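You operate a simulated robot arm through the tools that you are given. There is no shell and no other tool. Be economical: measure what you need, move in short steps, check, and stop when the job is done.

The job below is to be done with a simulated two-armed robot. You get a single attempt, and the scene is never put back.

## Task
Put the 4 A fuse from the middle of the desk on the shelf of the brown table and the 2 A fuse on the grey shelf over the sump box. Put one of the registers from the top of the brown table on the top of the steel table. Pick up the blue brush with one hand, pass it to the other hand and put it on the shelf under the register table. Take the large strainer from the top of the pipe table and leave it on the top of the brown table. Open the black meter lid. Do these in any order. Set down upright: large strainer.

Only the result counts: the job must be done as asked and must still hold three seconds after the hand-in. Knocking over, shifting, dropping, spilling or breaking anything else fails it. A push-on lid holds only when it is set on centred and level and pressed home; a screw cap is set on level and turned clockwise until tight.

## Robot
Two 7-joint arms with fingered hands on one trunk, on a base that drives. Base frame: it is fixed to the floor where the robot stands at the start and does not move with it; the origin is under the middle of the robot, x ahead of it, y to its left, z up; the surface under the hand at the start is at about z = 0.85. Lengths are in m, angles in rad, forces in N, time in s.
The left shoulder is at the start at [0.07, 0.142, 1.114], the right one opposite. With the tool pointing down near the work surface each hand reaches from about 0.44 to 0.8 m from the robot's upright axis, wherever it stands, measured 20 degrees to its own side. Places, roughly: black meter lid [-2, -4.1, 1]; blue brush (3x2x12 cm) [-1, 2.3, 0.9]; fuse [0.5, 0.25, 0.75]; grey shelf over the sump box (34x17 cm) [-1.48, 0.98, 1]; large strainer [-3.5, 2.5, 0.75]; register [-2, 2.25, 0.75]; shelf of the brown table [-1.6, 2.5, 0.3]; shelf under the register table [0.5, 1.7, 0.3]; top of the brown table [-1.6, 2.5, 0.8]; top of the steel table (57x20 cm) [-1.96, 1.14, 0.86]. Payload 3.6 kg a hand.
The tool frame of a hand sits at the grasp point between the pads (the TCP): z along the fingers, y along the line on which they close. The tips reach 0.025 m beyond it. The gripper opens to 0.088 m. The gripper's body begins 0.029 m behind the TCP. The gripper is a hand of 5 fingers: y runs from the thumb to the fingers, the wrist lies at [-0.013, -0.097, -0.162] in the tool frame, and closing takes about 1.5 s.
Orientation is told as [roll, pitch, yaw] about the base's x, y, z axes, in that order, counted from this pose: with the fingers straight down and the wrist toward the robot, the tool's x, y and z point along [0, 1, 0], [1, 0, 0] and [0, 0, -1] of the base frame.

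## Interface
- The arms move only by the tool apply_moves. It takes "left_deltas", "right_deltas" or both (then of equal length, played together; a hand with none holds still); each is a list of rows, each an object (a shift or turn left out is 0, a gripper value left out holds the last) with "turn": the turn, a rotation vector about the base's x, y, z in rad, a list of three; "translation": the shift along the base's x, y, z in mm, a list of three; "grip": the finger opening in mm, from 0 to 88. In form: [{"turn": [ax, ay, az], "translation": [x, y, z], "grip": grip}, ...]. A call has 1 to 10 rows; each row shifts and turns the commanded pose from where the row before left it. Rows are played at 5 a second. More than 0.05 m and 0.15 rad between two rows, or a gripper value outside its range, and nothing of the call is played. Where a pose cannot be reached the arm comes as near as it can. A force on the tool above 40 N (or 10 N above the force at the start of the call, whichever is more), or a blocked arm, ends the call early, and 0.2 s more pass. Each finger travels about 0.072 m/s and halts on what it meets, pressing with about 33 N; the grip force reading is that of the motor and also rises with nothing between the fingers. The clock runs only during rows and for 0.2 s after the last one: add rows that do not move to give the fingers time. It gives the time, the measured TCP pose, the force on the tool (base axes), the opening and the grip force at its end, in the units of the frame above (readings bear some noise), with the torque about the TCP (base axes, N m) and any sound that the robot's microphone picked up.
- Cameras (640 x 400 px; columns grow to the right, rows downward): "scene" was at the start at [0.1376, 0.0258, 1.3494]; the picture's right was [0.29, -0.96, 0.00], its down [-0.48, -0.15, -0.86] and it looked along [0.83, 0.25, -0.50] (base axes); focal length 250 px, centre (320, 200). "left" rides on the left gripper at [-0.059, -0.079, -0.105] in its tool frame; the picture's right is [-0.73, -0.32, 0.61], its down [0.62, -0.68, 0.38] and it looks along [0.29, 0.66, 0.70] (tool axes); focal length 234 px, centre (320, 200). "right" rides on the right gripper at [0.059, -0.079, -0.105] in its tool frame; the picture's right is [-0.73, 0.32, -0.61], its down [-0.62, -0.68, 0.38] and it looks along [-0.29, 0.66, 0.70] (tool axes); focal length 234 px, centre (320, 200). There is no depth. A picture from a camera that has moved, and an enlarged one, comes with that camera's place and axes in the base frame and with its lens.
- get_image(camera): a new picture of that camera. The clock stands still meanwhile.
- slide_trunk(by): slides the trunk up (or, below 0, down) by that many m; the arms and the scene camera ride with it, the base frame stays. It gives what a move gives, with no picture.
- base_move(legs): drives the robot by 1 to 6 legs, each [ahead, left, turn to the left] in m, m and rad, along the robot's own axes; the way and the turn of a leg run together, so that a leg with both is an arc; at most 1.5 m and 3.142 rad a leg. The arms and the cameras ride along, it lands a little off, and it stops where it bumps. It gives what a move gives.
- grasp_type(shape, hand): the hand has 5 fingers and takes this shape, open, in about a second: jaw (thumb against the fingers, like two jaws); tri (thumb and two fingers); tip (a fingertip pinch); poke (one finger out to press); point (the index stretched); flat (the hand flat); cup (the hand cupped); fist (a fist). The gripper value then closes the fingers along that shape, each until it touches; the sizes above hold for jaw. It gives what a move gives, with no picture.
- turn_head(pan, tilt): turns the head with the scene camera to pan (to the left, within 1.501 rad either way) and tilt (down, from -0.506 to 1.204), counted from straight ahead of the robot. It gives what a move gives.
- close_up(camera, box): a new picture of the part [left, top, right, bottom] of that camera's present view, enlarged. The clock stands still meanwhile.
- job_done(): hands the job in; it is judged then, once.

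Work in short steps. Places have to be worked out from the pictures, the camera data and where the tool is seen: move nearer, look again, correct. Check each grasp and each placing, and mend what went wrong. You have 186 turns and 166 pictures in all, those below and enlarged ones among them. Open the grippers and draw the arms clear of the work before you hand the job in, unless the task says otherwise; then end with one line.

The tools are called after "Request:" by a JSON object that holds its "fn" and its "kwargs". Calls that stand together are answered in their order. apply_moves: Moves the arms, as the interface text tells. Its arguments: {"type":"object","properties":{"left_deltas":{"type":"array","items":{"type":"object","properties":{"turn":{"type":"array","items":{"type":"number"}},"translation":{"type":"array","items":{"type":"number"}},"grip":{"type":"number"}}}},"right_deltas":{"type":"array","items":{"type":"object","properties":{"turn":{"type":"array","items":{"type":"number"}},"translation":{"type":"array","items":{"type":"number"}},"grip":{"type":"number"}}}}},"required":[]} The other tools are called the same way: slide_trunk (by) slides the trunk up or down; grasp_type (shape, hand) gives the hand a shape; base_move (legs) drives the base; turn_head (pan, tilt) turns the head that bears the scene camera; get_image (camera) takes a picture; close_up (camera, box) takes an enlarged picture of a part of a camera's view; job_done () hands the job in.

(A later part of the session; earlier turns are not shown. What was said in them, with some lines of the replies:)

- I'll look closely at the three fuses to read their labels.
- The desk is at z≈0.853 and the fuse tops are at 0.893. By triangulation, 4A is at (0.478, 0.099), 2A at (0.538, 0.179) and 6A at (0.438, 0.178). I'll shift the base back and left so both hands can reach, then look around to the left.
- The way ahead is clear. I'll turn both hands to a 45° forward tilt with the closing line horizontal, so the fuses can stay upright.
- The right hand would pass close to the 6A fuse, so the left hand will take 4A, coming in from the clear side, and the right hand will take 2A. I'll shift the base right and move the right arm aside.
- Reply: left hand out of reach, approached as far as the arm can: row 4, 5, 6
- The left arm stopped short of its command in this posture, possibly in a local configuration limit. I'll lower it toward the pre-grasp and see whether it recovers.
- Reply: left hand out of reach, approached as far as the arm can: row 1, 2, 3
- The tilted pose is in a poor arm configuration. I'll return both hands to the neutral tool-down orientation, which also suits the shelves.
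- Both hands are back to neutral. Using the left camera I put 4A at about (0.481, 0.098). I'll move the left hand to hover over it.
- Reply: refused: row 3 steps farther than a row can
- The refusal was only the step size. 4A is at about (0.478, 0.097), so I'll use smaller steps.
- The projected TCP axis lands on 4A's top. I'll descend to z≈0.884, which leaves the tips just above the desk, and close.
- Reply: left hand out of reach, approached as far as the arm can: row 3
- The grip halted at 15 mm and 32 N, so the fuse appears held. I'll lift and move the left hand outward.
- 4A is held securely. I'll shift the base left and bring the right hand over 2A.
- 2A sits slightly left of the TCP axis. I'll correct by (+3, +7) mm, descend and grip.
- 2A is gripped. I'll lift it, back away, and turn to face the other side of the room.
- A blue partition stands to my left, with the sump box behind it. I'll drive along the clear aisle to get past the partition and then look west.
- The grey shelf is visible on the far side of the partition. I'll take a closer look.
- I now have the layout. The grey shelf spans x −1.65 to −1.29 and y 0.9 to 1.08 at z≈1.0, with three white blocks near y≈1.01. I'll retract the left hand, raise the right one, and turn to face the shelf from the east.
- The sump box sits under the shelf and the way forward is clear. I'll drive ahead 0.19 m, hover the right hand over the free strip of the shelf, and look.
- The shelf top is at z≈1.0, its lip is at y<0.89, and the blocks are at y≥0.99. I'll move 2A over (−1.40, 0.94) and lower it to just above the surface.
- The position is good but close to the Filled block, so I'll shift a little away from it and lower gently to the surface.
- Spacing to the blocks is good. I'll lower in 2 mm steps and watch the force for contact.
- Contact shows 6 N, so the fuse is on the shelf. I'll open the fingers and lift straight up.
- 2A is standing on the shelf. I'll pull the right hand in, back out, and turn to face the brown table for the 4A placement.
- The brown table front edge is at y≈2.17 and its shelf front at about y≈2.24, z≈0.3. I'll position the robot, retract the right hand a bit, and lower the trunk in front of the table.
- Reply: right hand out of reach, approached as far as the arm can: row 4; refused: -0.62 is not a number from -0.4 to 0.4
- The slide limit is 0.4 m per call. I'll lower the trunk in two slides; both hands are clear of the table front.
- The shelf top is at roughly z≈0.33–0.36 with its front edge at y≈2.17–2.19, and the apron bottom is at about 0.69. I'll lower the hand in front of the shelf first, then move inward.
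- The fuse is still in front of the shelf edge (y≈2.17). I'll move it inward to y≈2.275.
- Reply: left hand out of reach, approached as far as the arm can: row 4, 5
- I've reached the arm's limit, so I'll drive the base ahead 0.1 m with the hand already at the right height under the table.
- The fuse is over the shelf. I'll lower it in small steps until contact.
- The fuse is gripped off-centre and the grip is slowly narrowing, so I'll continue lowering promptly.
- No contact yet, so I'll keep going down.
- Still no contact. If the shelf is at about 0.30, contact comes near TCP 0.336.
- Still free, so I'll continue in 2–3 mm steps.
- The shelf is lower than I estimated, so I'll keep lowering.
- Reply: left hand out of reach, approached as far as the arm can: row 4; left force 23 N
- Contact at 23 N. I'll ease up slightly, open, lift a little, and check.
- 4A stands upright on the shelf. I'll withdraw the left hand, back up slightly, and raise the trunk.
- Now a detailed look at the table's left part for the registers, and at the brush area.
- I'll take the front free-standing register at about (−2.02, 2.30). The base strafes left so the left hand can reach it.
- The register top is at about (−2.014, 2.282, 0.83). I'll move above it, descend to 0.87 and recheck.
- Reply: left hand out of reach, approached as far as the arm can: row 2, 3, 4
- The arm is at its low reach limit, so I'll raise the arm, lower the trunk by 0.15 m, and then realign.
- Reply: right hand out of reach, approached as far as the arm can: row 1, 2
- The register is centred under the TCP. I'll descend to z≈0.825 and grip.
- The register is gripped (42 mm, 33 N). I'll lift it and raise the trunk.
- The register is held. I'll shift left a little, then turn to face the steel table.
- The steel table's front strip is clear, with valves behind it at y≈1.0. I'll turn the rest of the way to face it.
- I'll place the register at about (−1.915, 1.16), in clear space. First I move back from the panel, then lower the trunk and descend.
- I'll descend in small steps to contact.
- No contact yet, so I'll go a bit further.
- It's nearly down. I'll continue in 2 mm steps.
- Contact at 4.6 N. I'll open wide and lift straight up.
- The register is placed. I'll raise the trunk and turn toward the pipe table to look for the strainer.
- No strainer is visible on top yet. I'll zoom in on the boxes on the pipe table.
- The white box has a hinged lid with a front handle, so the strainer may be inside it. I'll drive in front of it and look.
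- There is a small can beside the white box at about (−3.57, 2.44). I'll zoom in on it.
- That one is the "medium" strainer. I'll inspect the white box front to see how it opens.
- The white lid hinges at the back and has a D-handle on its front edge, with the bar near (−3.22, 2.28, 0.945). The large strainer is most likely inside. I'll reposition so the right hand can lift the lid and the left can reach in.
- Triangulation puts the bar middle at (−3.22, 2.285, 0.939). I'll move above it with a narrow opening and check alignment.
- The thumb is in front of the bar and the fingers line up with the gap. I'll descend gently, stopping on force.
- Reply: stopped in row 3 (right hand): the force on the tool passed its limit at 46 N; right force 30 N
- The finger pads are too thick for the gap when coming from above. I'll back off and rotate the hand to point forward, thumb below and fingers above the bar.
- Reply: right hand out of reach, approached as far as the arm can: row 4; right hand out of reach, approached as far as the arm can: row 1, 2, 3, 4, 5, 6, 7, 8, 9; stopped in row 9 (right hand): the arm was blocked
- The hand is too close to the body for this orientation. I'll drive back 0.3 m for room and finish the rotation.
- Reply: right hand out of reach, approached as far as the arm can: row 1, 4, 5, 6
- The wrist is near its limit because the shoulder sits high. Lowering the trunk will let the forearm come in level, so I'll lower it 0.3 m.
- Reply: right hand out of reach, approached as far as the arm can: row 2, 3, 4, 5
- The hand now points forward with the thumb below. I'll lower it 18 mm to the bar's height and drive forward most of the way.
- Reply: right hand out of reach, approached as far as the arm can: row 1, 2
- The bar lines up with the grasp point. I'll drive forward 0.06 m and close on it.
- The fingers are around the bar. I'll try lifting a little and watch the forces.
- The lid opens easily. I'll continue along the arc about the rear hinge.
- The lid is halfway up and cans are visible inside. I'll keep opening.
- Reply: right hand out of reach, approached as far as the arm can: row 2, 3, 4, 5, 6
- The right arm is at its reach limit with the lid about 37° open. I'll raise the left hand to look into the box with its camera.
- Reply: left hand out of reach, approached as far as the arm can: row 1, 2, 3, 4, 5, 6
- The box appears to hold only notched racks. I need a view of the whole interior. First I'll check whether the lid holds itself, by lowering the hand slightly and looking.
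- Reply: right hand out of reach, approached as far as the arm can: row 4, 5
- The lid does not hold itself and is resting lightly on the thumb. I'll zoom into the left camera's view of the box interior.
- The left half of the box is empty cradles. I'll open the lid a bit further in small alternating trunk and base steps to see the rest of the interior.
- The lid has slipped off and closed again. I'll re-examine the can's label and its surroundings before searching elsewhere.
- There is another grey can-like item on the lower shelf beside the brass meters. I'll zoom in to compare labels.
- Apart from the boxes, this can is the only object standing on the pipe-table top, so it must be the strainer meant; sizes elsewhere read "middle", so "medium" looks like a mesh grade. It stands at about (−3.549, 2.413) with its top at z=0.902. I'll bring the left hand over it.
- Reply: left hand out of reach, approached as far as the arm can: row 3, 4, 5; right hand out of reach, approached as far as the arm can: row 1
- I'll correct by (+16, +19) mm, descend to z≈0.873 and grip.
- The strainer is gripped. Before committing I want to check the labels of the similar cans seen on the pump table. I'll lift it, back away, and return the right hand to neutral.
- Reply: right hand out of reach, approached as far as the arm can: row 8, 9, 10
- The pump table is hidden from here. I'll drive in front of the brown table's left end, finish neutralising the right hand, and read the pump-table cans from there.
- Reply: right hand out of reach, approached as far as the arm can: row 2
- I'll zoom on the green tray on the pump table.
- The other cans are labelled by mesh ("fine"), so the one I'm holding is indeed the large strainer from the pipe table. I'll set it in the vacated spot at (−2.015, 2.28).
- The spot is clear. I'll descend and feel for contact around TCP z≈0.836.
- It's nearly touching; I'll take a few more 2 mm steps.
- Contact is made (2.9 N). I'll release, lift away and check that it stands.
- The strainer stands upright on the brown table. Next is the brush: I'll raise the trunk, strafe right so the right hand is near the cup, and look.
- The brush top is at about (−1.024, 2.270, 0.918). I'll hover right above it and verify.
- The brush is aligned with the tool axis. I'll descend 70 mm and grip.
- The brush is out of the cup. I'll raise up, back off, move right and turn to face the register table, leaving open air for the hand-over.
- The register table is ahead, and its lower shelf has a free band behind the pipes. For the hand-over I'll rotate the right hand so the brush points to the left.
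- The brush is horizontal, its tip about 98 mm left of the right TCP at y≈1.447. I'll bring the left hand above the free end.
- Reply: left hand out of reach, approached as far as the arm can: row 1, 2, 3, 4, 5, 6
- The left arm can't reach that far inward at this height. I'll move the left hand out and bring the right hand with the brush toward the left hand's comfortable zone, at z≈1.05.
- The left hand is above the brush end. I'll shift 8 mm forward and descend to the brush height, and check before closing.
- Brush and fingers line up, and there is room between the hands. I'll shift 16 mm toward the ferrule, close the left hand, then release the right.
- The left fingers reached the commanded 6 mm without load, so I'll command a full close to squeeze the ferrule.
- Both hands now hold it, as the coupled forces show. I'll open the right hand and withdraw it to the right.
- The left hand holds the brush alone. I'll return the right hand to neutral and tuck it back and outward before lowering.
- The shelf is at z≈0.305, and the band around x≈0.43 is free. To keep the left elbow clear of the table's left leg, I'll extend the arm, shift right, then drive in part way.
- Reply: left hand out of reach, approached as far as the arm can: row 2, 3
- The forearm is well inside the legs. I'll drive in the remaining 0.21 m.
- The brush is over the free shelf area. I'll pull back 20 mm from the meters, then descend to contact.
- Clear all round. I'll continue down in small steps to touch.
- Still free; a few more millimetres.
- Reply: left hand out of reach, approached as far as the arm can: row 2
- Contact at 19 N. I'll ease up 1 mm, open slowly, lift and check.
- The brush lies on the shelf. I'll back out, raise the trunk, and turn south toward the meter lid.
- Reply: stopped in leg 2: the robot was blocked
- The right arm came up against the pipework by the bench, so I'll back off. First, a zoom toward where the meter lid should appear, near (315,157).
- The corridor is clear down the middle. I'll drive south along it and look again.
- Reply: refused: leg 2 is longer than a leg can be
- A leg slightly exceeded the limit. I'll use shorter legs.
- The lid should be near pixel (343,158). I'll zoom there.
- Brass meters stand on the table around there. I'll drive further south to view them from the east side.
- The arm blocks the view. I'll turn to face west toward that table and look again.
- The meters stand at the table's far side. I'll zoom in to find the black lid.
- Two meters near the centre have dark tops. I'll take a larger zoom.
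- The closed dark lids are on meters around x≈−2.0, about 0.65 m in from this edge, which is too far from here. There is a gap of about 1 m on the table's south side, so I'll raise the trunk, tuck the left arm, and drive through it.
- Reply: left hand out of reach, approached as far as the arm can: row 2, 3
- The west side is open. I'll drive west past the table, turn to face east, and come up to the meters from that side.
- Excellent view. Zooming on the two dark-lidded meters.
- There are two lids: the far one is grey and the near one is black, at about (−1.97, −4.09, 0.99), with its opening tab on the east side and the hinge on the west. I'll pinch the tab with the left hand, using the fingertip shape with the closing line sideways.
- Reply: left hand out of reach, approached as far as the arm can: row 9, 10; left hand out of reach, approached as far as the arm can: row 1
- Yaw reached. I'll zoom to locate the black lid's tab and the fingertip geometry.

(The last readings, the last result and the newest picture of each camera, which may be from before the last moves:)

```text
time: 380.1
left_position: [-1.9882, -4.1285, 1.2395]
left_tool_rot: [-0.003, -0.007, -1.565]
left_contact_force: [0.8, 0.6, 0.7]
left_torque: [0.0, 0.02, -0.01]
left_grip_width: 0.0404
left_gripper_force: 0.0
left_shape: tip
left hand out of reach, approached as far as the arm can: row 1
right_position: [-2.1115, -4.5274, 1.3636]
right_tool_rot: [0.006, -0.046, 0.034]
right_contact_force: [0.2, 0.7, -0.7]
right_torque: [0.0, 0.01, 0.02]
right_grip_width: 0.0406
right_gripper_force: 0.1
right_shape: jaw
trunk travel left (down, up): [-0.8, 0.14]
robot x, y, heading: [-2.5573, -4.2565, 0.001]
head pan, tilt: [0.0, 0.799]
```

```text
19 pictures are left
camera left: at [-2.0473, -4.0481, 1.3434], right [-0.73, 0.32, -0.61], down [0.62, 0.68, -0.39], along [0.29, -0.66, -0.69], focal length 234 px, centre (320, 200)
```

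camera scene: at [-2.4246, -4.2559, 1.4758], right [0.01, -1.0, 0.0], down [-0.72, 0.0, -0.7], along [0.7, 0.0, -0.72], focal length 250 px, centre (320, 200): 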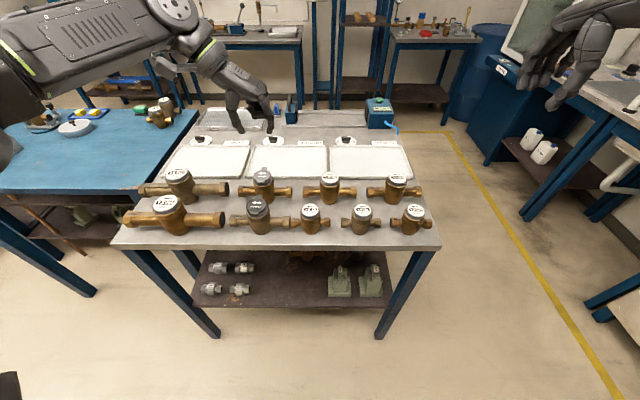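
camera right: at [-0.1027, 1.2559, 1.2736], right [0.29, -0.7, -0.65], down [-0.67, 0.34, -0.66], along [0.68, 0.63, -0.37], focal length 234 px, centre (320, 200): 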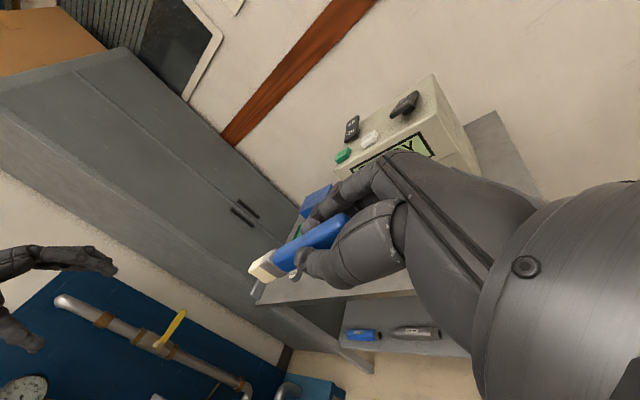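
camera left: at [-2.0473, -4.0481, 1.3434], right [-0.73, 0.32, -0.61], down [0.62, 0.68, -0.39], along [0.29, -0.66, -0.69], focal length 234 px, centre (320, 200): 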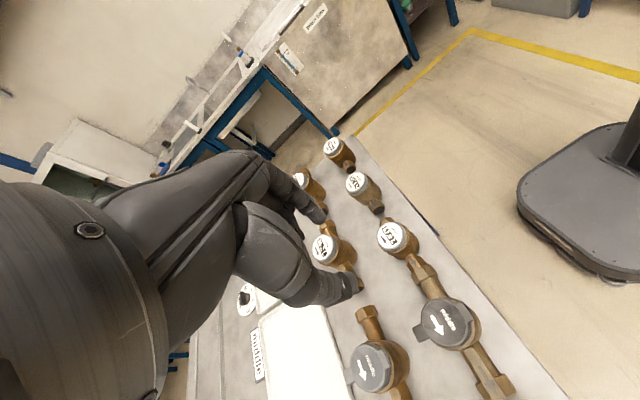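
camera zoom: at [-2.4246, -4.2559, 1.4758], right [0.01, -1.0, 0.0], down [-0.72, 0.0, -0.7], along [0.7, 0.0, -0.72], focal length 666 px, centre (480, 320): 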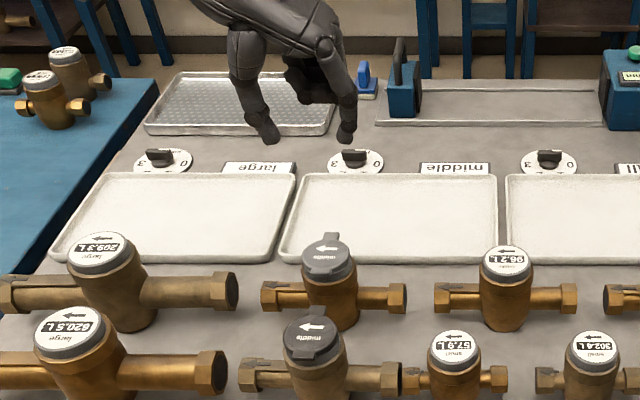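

The tab is at about (−1.952, −4.086, 1.0), and the fingertips are about 20 mm below the TCP. I'll align over it, lower the trunk, and approach.

Request:
{"fn": "apply_moves", "kwargs": {"left_deltas": [{"translation": [19, 20, 0]}, {"translation": [19, 21, 0]}, {}]}}

Request:
{"fn": "slide_trunk", "kwargs": {"by": -0.15}}

Request:
{"fn": "apply_moves", "kwargs": {"left_deltas": [{"translation": [0, 0, -25]}, {"translation": [0, 0, -20]}, {}]}}

Request:
{"fn": "close_up", "kwargs": {"camera": "scene", "box": [200, 90, 320, 200]}}

Request:
{"fn": "get_image", "kwargs": {"camera": "left"}}

```text
time: 380.9
left_position: [-1.9693, -4.0797, 1.2374]
left_tool_rot: [-0.001, -0.007, -1.564]
left_contact_force: [-0.8, 0.0, 0.5]
left_torque: [-0.04, 0.01, 0.01]
left_grip_width: 0.0403
left_gripper_force: 0.0
left_shape: tip
left hand out of reach, approached as far as the arm can: row 1, 2
right_position: [-2.1114, -4.5279, 1.3634]
right_tool_rot: [0.006, -0.047, 0.033]
right_contact_force: [0.6, 0.2, 0.4]
right_torque: [-0.02, 0.0, 0.02]
right_grip_width: 0.0409
right_gripper_force: 0.1
right_shape: jaw
trunk travel left (down, up): [-0.8, 0.14]
robot x, y, heading: [-2.5551, -4.2579, 0.002]
head pan, tilt: [0.0, 0.799]
```

```text
time: 382.6
left_position: [-1.969, -4.0794, 1.0855]
left_tool_rot: [0.0, -0.006, -1.563]
left_contact_force: [1.1, 0.3, 0.3]
left_torque: [0.02, 0.03, 0.02]
left_grip_width: 0.0403
left_gripper_force: 0.0
left_shape: tip
right_position: [-2.1124, -4.528, 1.2142]
right_tool_rot: [0.008, -0.044, 0.033]
right_contact_force: [-0.1, 0.3, -0.2]
right_torque: [0.01, 0.01, -0.06]
right_grip_width: 0.0403
right_gripper_force: 0.1
right_shape: jaw
trunk travel left (down, up): [-0.65, 0.29]
robot x, y, heading: [-2.5569, -4.2538, 0.003]
head pan, tilt: [0.0, 0.799]
```

```text
time: 383.4
left_position: [-1.9696, -4.077, 1.0423]
left_tool_rot: [0.0, -0.007, -1.564]
left_contact_force: [0.0, -1.1, 0.8]
left_torque: [0.0, 0.0, 0.03]
left_grip_width: 0.0405
left_gripper_force: 0.0
left_shape: tip
right_position: [-2.1114, -4.5269, 1.2135]
right_tool_rot: [0.006, -0.045, 0.034]
right_contact_force: [-0.2, 0.1, -0.3]
right_torque: [-0.02, 0.01, 0.03]
right_grip_width: 0.0405
right_gripper_force: 0.0
right_shape: jaw
trunk travel left (down, up): [-0.65, 0.29]
robot x, y, heading: [-2.5581, -4.2533, 0.003]
head pan, tilt: [0.0, 0.799]
```

```text
3.64 times, centred on (260, 145) of scene
camera zoom: at [-2.4248, -4.2561, 1.3259], right [0.01, -1.0, 0.0], down [-0.72, 0.0, -0.7], along [0.7, 0.0, -0.72], focal length 908 px, centre (538, 400)
```

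zoom: 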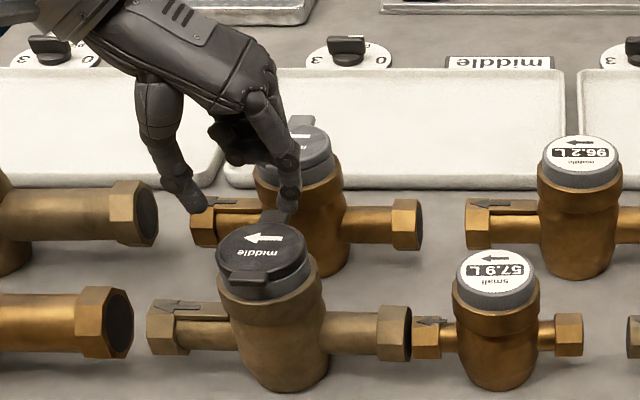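

```text
17 pictures are left
camera left: at [-2.0281, -3.999, 1.146], right [-0.73, 0.31, -0.61], down [0.62, 0.68, -0.39], along [0.29, -0.66, -0.69], focal length 234 px, centre (320, 200)
```

left: 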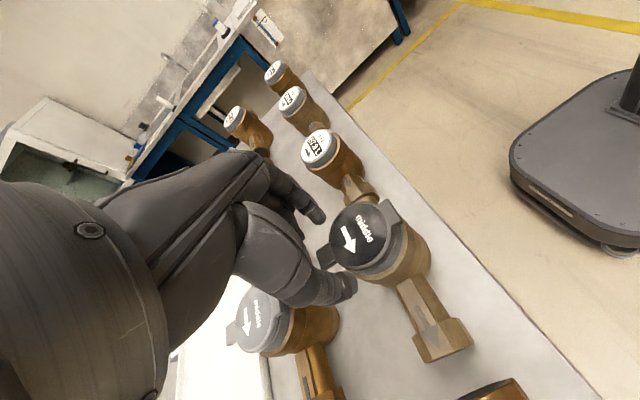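

The tab lies between thumb and index. I'll shift (+14, −4) mm and lower so the tips straddle it.

Request:
{"fn": "apply_moves", "kwargs": {"left_deltas": [{"translation": [14, -4, 0]}, {}, {"translation": [0, 0, -12]}, {"translation": [0, 0, -10]}, {"translation": [0, 0, -8]}, {}]}}

Request:
{"fn": "get_image", "kwargs": {"camera": "left"}}

```text
time: 384.6
left_position: [-1.9672, -4.0798, 1.0251]
left_tool_rot: [0.017, -0.022, -1.557]
left_contact_force: [-2.7, -0.6, 27.2]
left_torque: [-0.73, 0.11, -0.03]
left_grip_width: 0.0405
left_gripper_force: 0.0
left_shape: tip
left hand out of reach, approached as far as the arm can: row 1
right_position: [-2.1138, -4.5274, 1.2155]
right_tool_rot: [0.007, -0.046, 0.032]
right_contact_force: [1.0, -0.1, -0.3]
right_torque: [-0.03, -0.01, 0.01]
right_grip_width: 0.0406
right_gripper_force: 0.0
right_shape: jaw
trunk travel left (down, up): [-0.65, 0.29]
robot x, y, heading: [-2.5548, -4.2545, 0.006]
head pan, tilt: [0.0, 0.799]
stopped in row 5 (left hand): the force on the tool passed its limit at 45 N (the readings are from after the stop); the commanded pose is now the measured one
```

```text
16 pictures are left
camera left: at [-2.0289, -4.0012, 1.1268], right [-0.72, 0.3, -0.63], down [0.62, 0.68, -0.39], along [0.31, -0.67, -0.68], focal length 234 px, centre (320, 200)
```

left: 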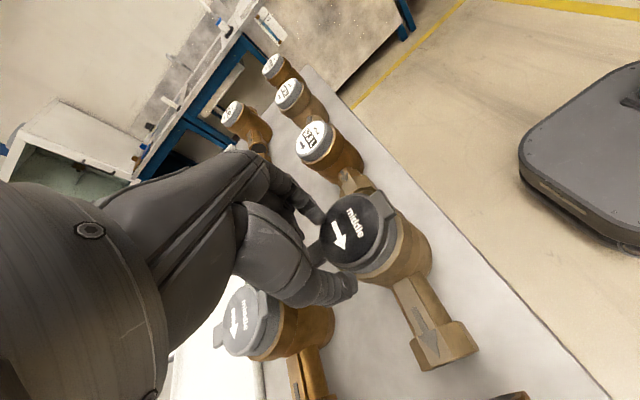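

The hand could not extend in x, so a fingertip touched the lid. I'll raise it, drive the base forward 20 mm, and check alignment again.

Request:
{"fn": "apply_moves", "kwargs": {"left_deltas": [{"translation": [0, 0, 15], "turn": [-0.017, 0.02, 0]}, {"translation": [0, 0, 10]}, {}]}}

Request:
{"fn": "base_move", "kwargs": {"legs": [[0.022, 0, 0]]}}

Request:
{"fn": "apply_moves", "kwargs": {"left_deltas": [{}]}}

Request:
{"fn": "get_image", "kwargs": {"camera": "left"}}

```text
time: 385.4
left_position: [-1.9656, -4.0802, 1.0443]
left_tool_rot: [-0.009, -0.033, -1.557]
left_contact_force: [0.5, 1.5, 0.0]
left_torque: [0.02, 0.0, -0.01]
left_grip_width: 0.0403
left_gripper_force: 0.1
left_shape: tip
right_position: [-2.112, -4.5281, 1.2135]
right_tool_rot: [0.008, -0.046, 0.033]
right_contact_force: [-0.1, -1.2, -0.5]
right_torque: [0.01, -0.03, 0.0]
right_grip_width: 0.0404
right_gripper_force: 0.1
right_shape: jaw
trunk travel left (down, up): [-0.65, 0.29]
robot x, y, heading: [-2.5572, -4.2586, 0.003]
head pan, tilt: [0.0, 0.799]
```

```text
time: 386.2
left_position: [-1.9476, -4.0799, 1.0473]
left_tool_rot: [-0.004, -0.033, -1.556]
left_contact_force: [-0.1, 0.2, 0.4]
left_torque: [-0.01, -0.03, 0.0]
left_grip_width: 0.0405
left_gripper_force: 0.2
left_shape: tip
right_position: [-2.0934, -4.5265, 1.2153]
right_tool_rot: [0.006, -0.047, 0.033]
right_contact_force: [-1.1, -0.2, 0.5]
right_torque: [-0.01, 0.0, 0.01]
right_grip_width: 0.0408
right_gripper_force: 0.0
right_shape: jaw
trunk travel left (down, up): [-0.65, 0.29]
robot x, y, heading: [-2.5347, -4.2561, 0.008]
head pan, tilt: [0.0, 0.799]
```

```text
time: 386.6
left_position: [-1.9461, -4.0812, 1.0456]
left_tool_rot: [-0.006, -0.034, -1.557]
left_contact_force: [-0.4, -0.7, -0.3]
left_torque: [0.01, -0.03, 0.01]
left_grip_width: 0.0405
left_gripper_force: 0.0
left_shape: tip
right_position: [-2.0909, -4.526, 1.2142]
right_tool_rot: [0.006, -0.046, 0.033]
right_contact_force: [0.0, 0.7, 0.6]
right_torque: [-0.02, -0.02, -0.02]
right_grip_width: 0.0402
right_gripper_force: 0.2
right_shape: jaw
trunk travel left (down, up): [-0.65, 0.29]
robot x, y, heading: [-2.5337, -4.2542, 0.007]
head pan, tilt: [0.0, 0.799]
```

```text
15 pictures are left
camera left: at [-2.0043, -3.9984, 1.1484], right [-0.73, 0.29, -0.61], down [0.61, 0.68, -0.41], along [0.29, -0.68, -0.68], focal length 234 px, centre (320, 200)
```

left: 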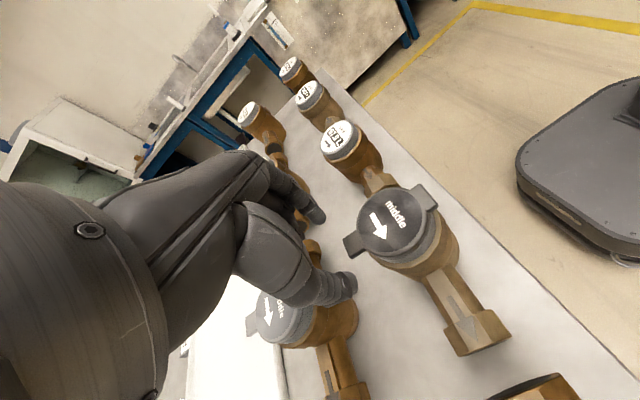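

Now the tips are just outboard of the tab. I'll shift −4 mm in y, descend 33 mm, then pinch.

Request:
{"fn": "apply_moves", "kwargs": {"left_deltas": [{"translation": [0, -4, -8]}, {"translation": [0, 0, -10]}, {"translation": [0, 0, -8]}, {"translation": [0, 0, -7]}, {}, {"grip": 20}, {"grip": 5}, {}, {}, {}]}}

Request:
{"fn": "get_image", "kwargs": {"camera": "left"}}

```text
time: 388.8
left_position: [-1.9482, -4.0826, 1.0132]
left_tool_rot: [-0.007, -0.031, -1.556]
left_contact_force: [-0.5, -0.1, 0.3]
left_torque: [-0.04, -0.02, 0.02]
left_grip_width: 0.0061
left_gripper_force: 33.1
left_shape: tip
right_position: [-2.0904, -4.5271, 1.2134]
right_tool_rot: [0.007, -0.046, 0.033]
right_contact_force: [0.3, -0.9, 0.4]
right_torque: [0.03, -0.01, 0.0]
right_grip_width: 0.0406
right_gripper_force: 0.0
right_shape: jaw
trunk travel left (down, up): [-0.65, 0.29]
robot x, y, heading: [-2.5383, -4.2575, 0.005]
head pan, tilt: [0.0, 0.799]
```

```text
14 pictures are left
camera left: at [-2.0064, -4.0014, 1.1156], right [-0.73, 0.29, -0.61], down [0.61, 0.68, -0.41], along [0.3, -0.68, -0.68], focal length 234 px, centre (320, 200)
```

left: 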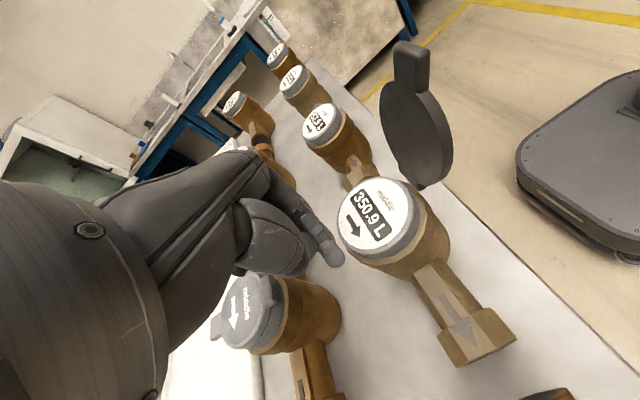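

The pinch flipped the black lid open past vertical, and the register face "350.9 L" is exposed. I'll withdraw the hand straight up and back away.

Request:
{"fn": "apply_moves", "kwargs": {"left_deltas": [{"translation": [0, 0, 30]}, {"translation": [0, 0, 40]}, {"translation": [0, 0, 45]}, {"translation": [0, 20, 40]}, {"grip": 60}, {}]}}

Request:
{"fn": "base_move", "kwargs": {"legs": [[-0.1, 0, 0]]}}

Request:
{"fn": "close_up", "kwargs": {"camera": "scene", "box": [120, 110, 440, 250]}}

```text
time: 390.2
left_position: [-1.9777, -4.0689, 1.1481]
left_tool_rot: [-0.004, -0.033, -1.555]
left_contact_force: [0.0, -1.0, -0.4]
left_torque: [0.01, -0.02, 0.02]
left_grip_width: 0.0594
left_gripper_force: 0.1
left_shape: tip
left hand out of reach, approached as far as the arm can: row 3, 4
right_position: [-2.091, -4.5268, 1.2141]
right_tool_rot: [0.007, -0.044, 0.034]
right_contact_force: [1.0, 0.7, -0.1]
right_torque: [-0.03, -0.02, 0.03]
right_grip_width: 0.0405
right_gripper_force: 0.1
right_shape: jaw
trunk travel left (down, up): [-0.65, 0.29]
robot x, y, heading: [-2.5357, -4.2559, 0.003]
head pan, tilt: [0.0, 0.799]
```

```text
time: 391.4
left_position: [-2.0787, -4.0697, 1.1482]
left_tool_rot: [-0.007, -0.034, -1.554]
left_contact_force: [-0.2, -0.4, -0.7]
left_torque: [0.04, -0.02, 0.01]
left_grip_width: 0.0597
left_gripper_force: 0.0
left_shape: tip
right_position: [-2.1895, -4.5267, 1.2123]
right_tool_rot: [0.007, -0.047, 0.035]
right_contact_force: [0.3, 0.1, 0.3]
right_torque: [0.01, -0.03, 0.02]
right_grip_width: 0.0401
right_gripper_force: 0.0
right_shape: jaw
trunk travel left (down, up): [-0.65, 0.29]
robot x, y, heading: [-2.6366, -4.2577, 0.007]
head pan, tilt: [0.0, 0.799]
```

```text
2.00 times, centred on (280, 180) of scene
camera zoom: at [-2.503, -4.2562, 1.3258], right [0.01, -1.0, 0.0], down [-0.72, 0.0, -0.7], along [0.7, 0.0, -0.72], focal length 499 px, centre (400, 240)
```

zoom: 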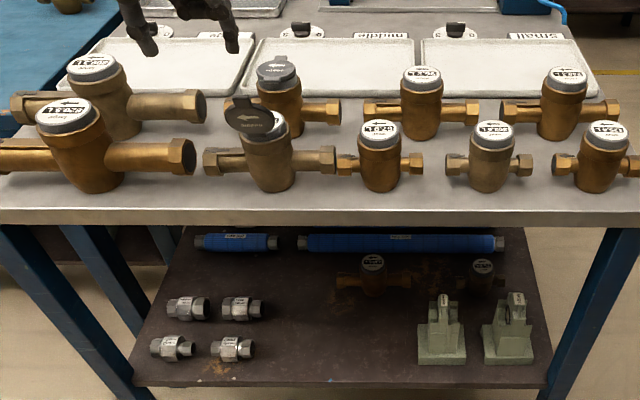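

The lid needs checking: it may have moved while I withdrew. Zooming in.

Request:
{"fn": "close_up", "kwargs": {"camera": "scene", "box": [215, 140, 295, 210]}}

Request:
{"fn": "get_image", "kwargs": {"camera": "left"}}

```text
5.71 times, centred on (255, 175) of scene
camera zoom: at [-2.503, -4.2562, 1.3258], right [0.01, -1.0, 0.0], down [-0.72, 0.0, -0.7], along [0.7, 0.0, -0.72], focal length 1427 px, centre (691, 343)
```

zoom: 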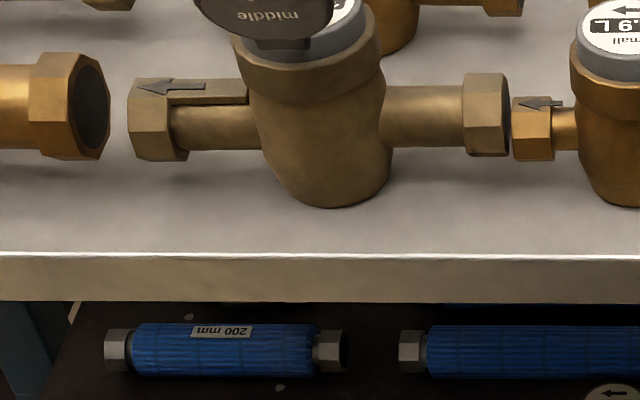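

```text
11 pictures are left
camera left: at [-2.1377, -3.9881, 1.2502], right [-0.73, 0.29, -0.61], down [0.61, 0.68, -0.41], along [0.3, -0.67, -0.68], focal length 234 px, centre (320, 200)
```

left: 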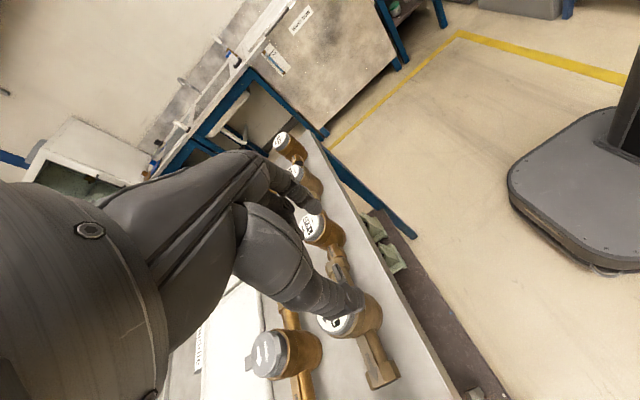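

The register face is visible, so the lid is open. One view slightly higher to judge its angle.

Request:
{"fn": "close_up", "kwargs": {"camera": "scene", "box": [215, 125, 295, 180]}}

```text
7.27 times, centred on (255, 152) of scene
camera zoom: at [-2.503, -4.2562, 1.3258], right [0.01, -1.0, 0.0], down [-0.72, 0.0, -0.7], along [0.7, 0.0, -0.72], focal length 1816 px, centre (793, 546)
```

zoom: 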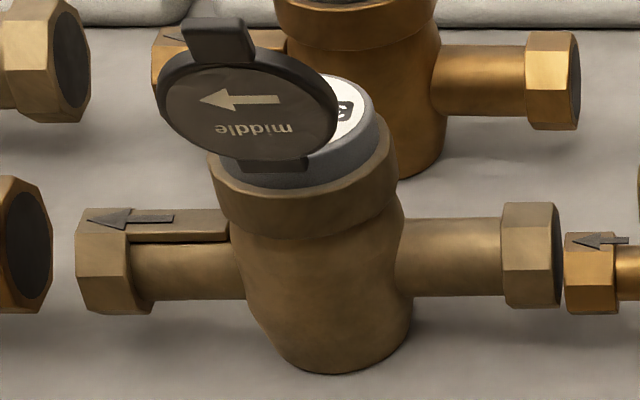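

The lid stands open slightly past vertical. I'll open both grippers, back the robot away, and check it once more after the wait.

Request:
{"fn": "base_move", "kwargs": {"legs": [[-0.25, 0, 0]]}}

Request:
{"fn": "apply_moves", "kwargs": {"left_deltas": [{"grip": 80}, {}, {}, {}, {}, {}, {}, {}, {}, {}], "right_deltas": [{"grip": 80}, {}, {}, {}, {}, {}, {}, {}, {}, {}]}}

Request:
{"fn": "close_up", "kwargs": {"camera": "scene", "box": [230, 40, 310, 110]}}

```text
time: 393.2
left_position: [-2.3281, -4.0737, 1.1479]
left_tool_rot: [-0.005, -0.033, -1.56]
left_contact_force: [0.8, 0.5, -0.4]
left_torque: [0.02, -0.03, -0.01]
left_grip_width: 0.0599
left_gripper_force: 0.1
left_shape: tip
right_position: [-2.4428, -4.5307, 1.2141]
right_tool_rot: [0.007, -0.046, 0.03]
right_contact_force: [0.3, 0.4, -0.2]
right_torque: [-0.01, 0.0, 0.02]
right_grip_width: 0.0404
right_gripper_force: 0.0
right_shape: jaw
trunk travel left (down, up): [-0.65, 0.29]
robot x, y, heading: [-2.8895, -4.2552, -0.003]
head pan, tilt: [0.0, 0.799]
```

```text
time: 395.4
left_position: [-2.3291, -4.0733, 1.1476]
left_tool_rot: [-0.003, -0.033, -1.559]
left_contact_force: [0.6, 0.0, 0.2]
left_torque: [0.02, 0.02, -0.01]
left_grip_width: 0.08
left_gripper_force: 0.0
left_shape: tip
right_position: [-2.4434, -4.5296, 1.2135]
right_tool_rot: [0.007, -0.045, 0.028]
right_contact_force: [-0.1, 0.0, 0.2]
right_torque: [-0.01, 0.01, -0.02]
right_grip_width: 0.0799
right_gripper_force: 0.0
right_shape: jaw
trunk travel left (down, up): [-0.65, 0.29]
robot x, y, heading: [-2.8877, -4.2536, 0.002]
head pan, tilt: [0.0, 0.799]
```

```text
5.71 times, centred on (270, 75) of scene
camera zoom: at [-2.7546, -4.2578, 1.3258], right [0.0, -1.0, 0.0], down [-0.72, 0.0, -0.7], along [0.7, 0.0, -0.72], focal length 1427 px, centre (606, 914)
```

zoom: 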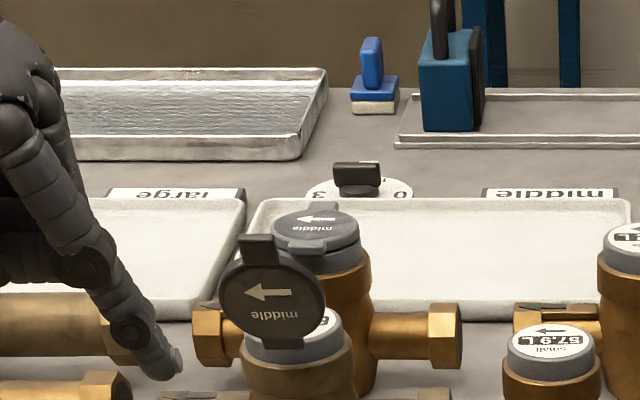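

The black lid stays open, both grippers are open, and the arms are clear. All items are in place, so I'm handing in.

Request:
{"fn": "job_done", "kwargs": {}}

```text
The job is handed in.
```

The job is handed in and every item was carried out, but one choice was an inference. The can I moved as the large strainer is labelled "medium". I took that as a mesh grade because a similar can elsewhere is marked "fine", and it was the only strainer on top of the pipe table.
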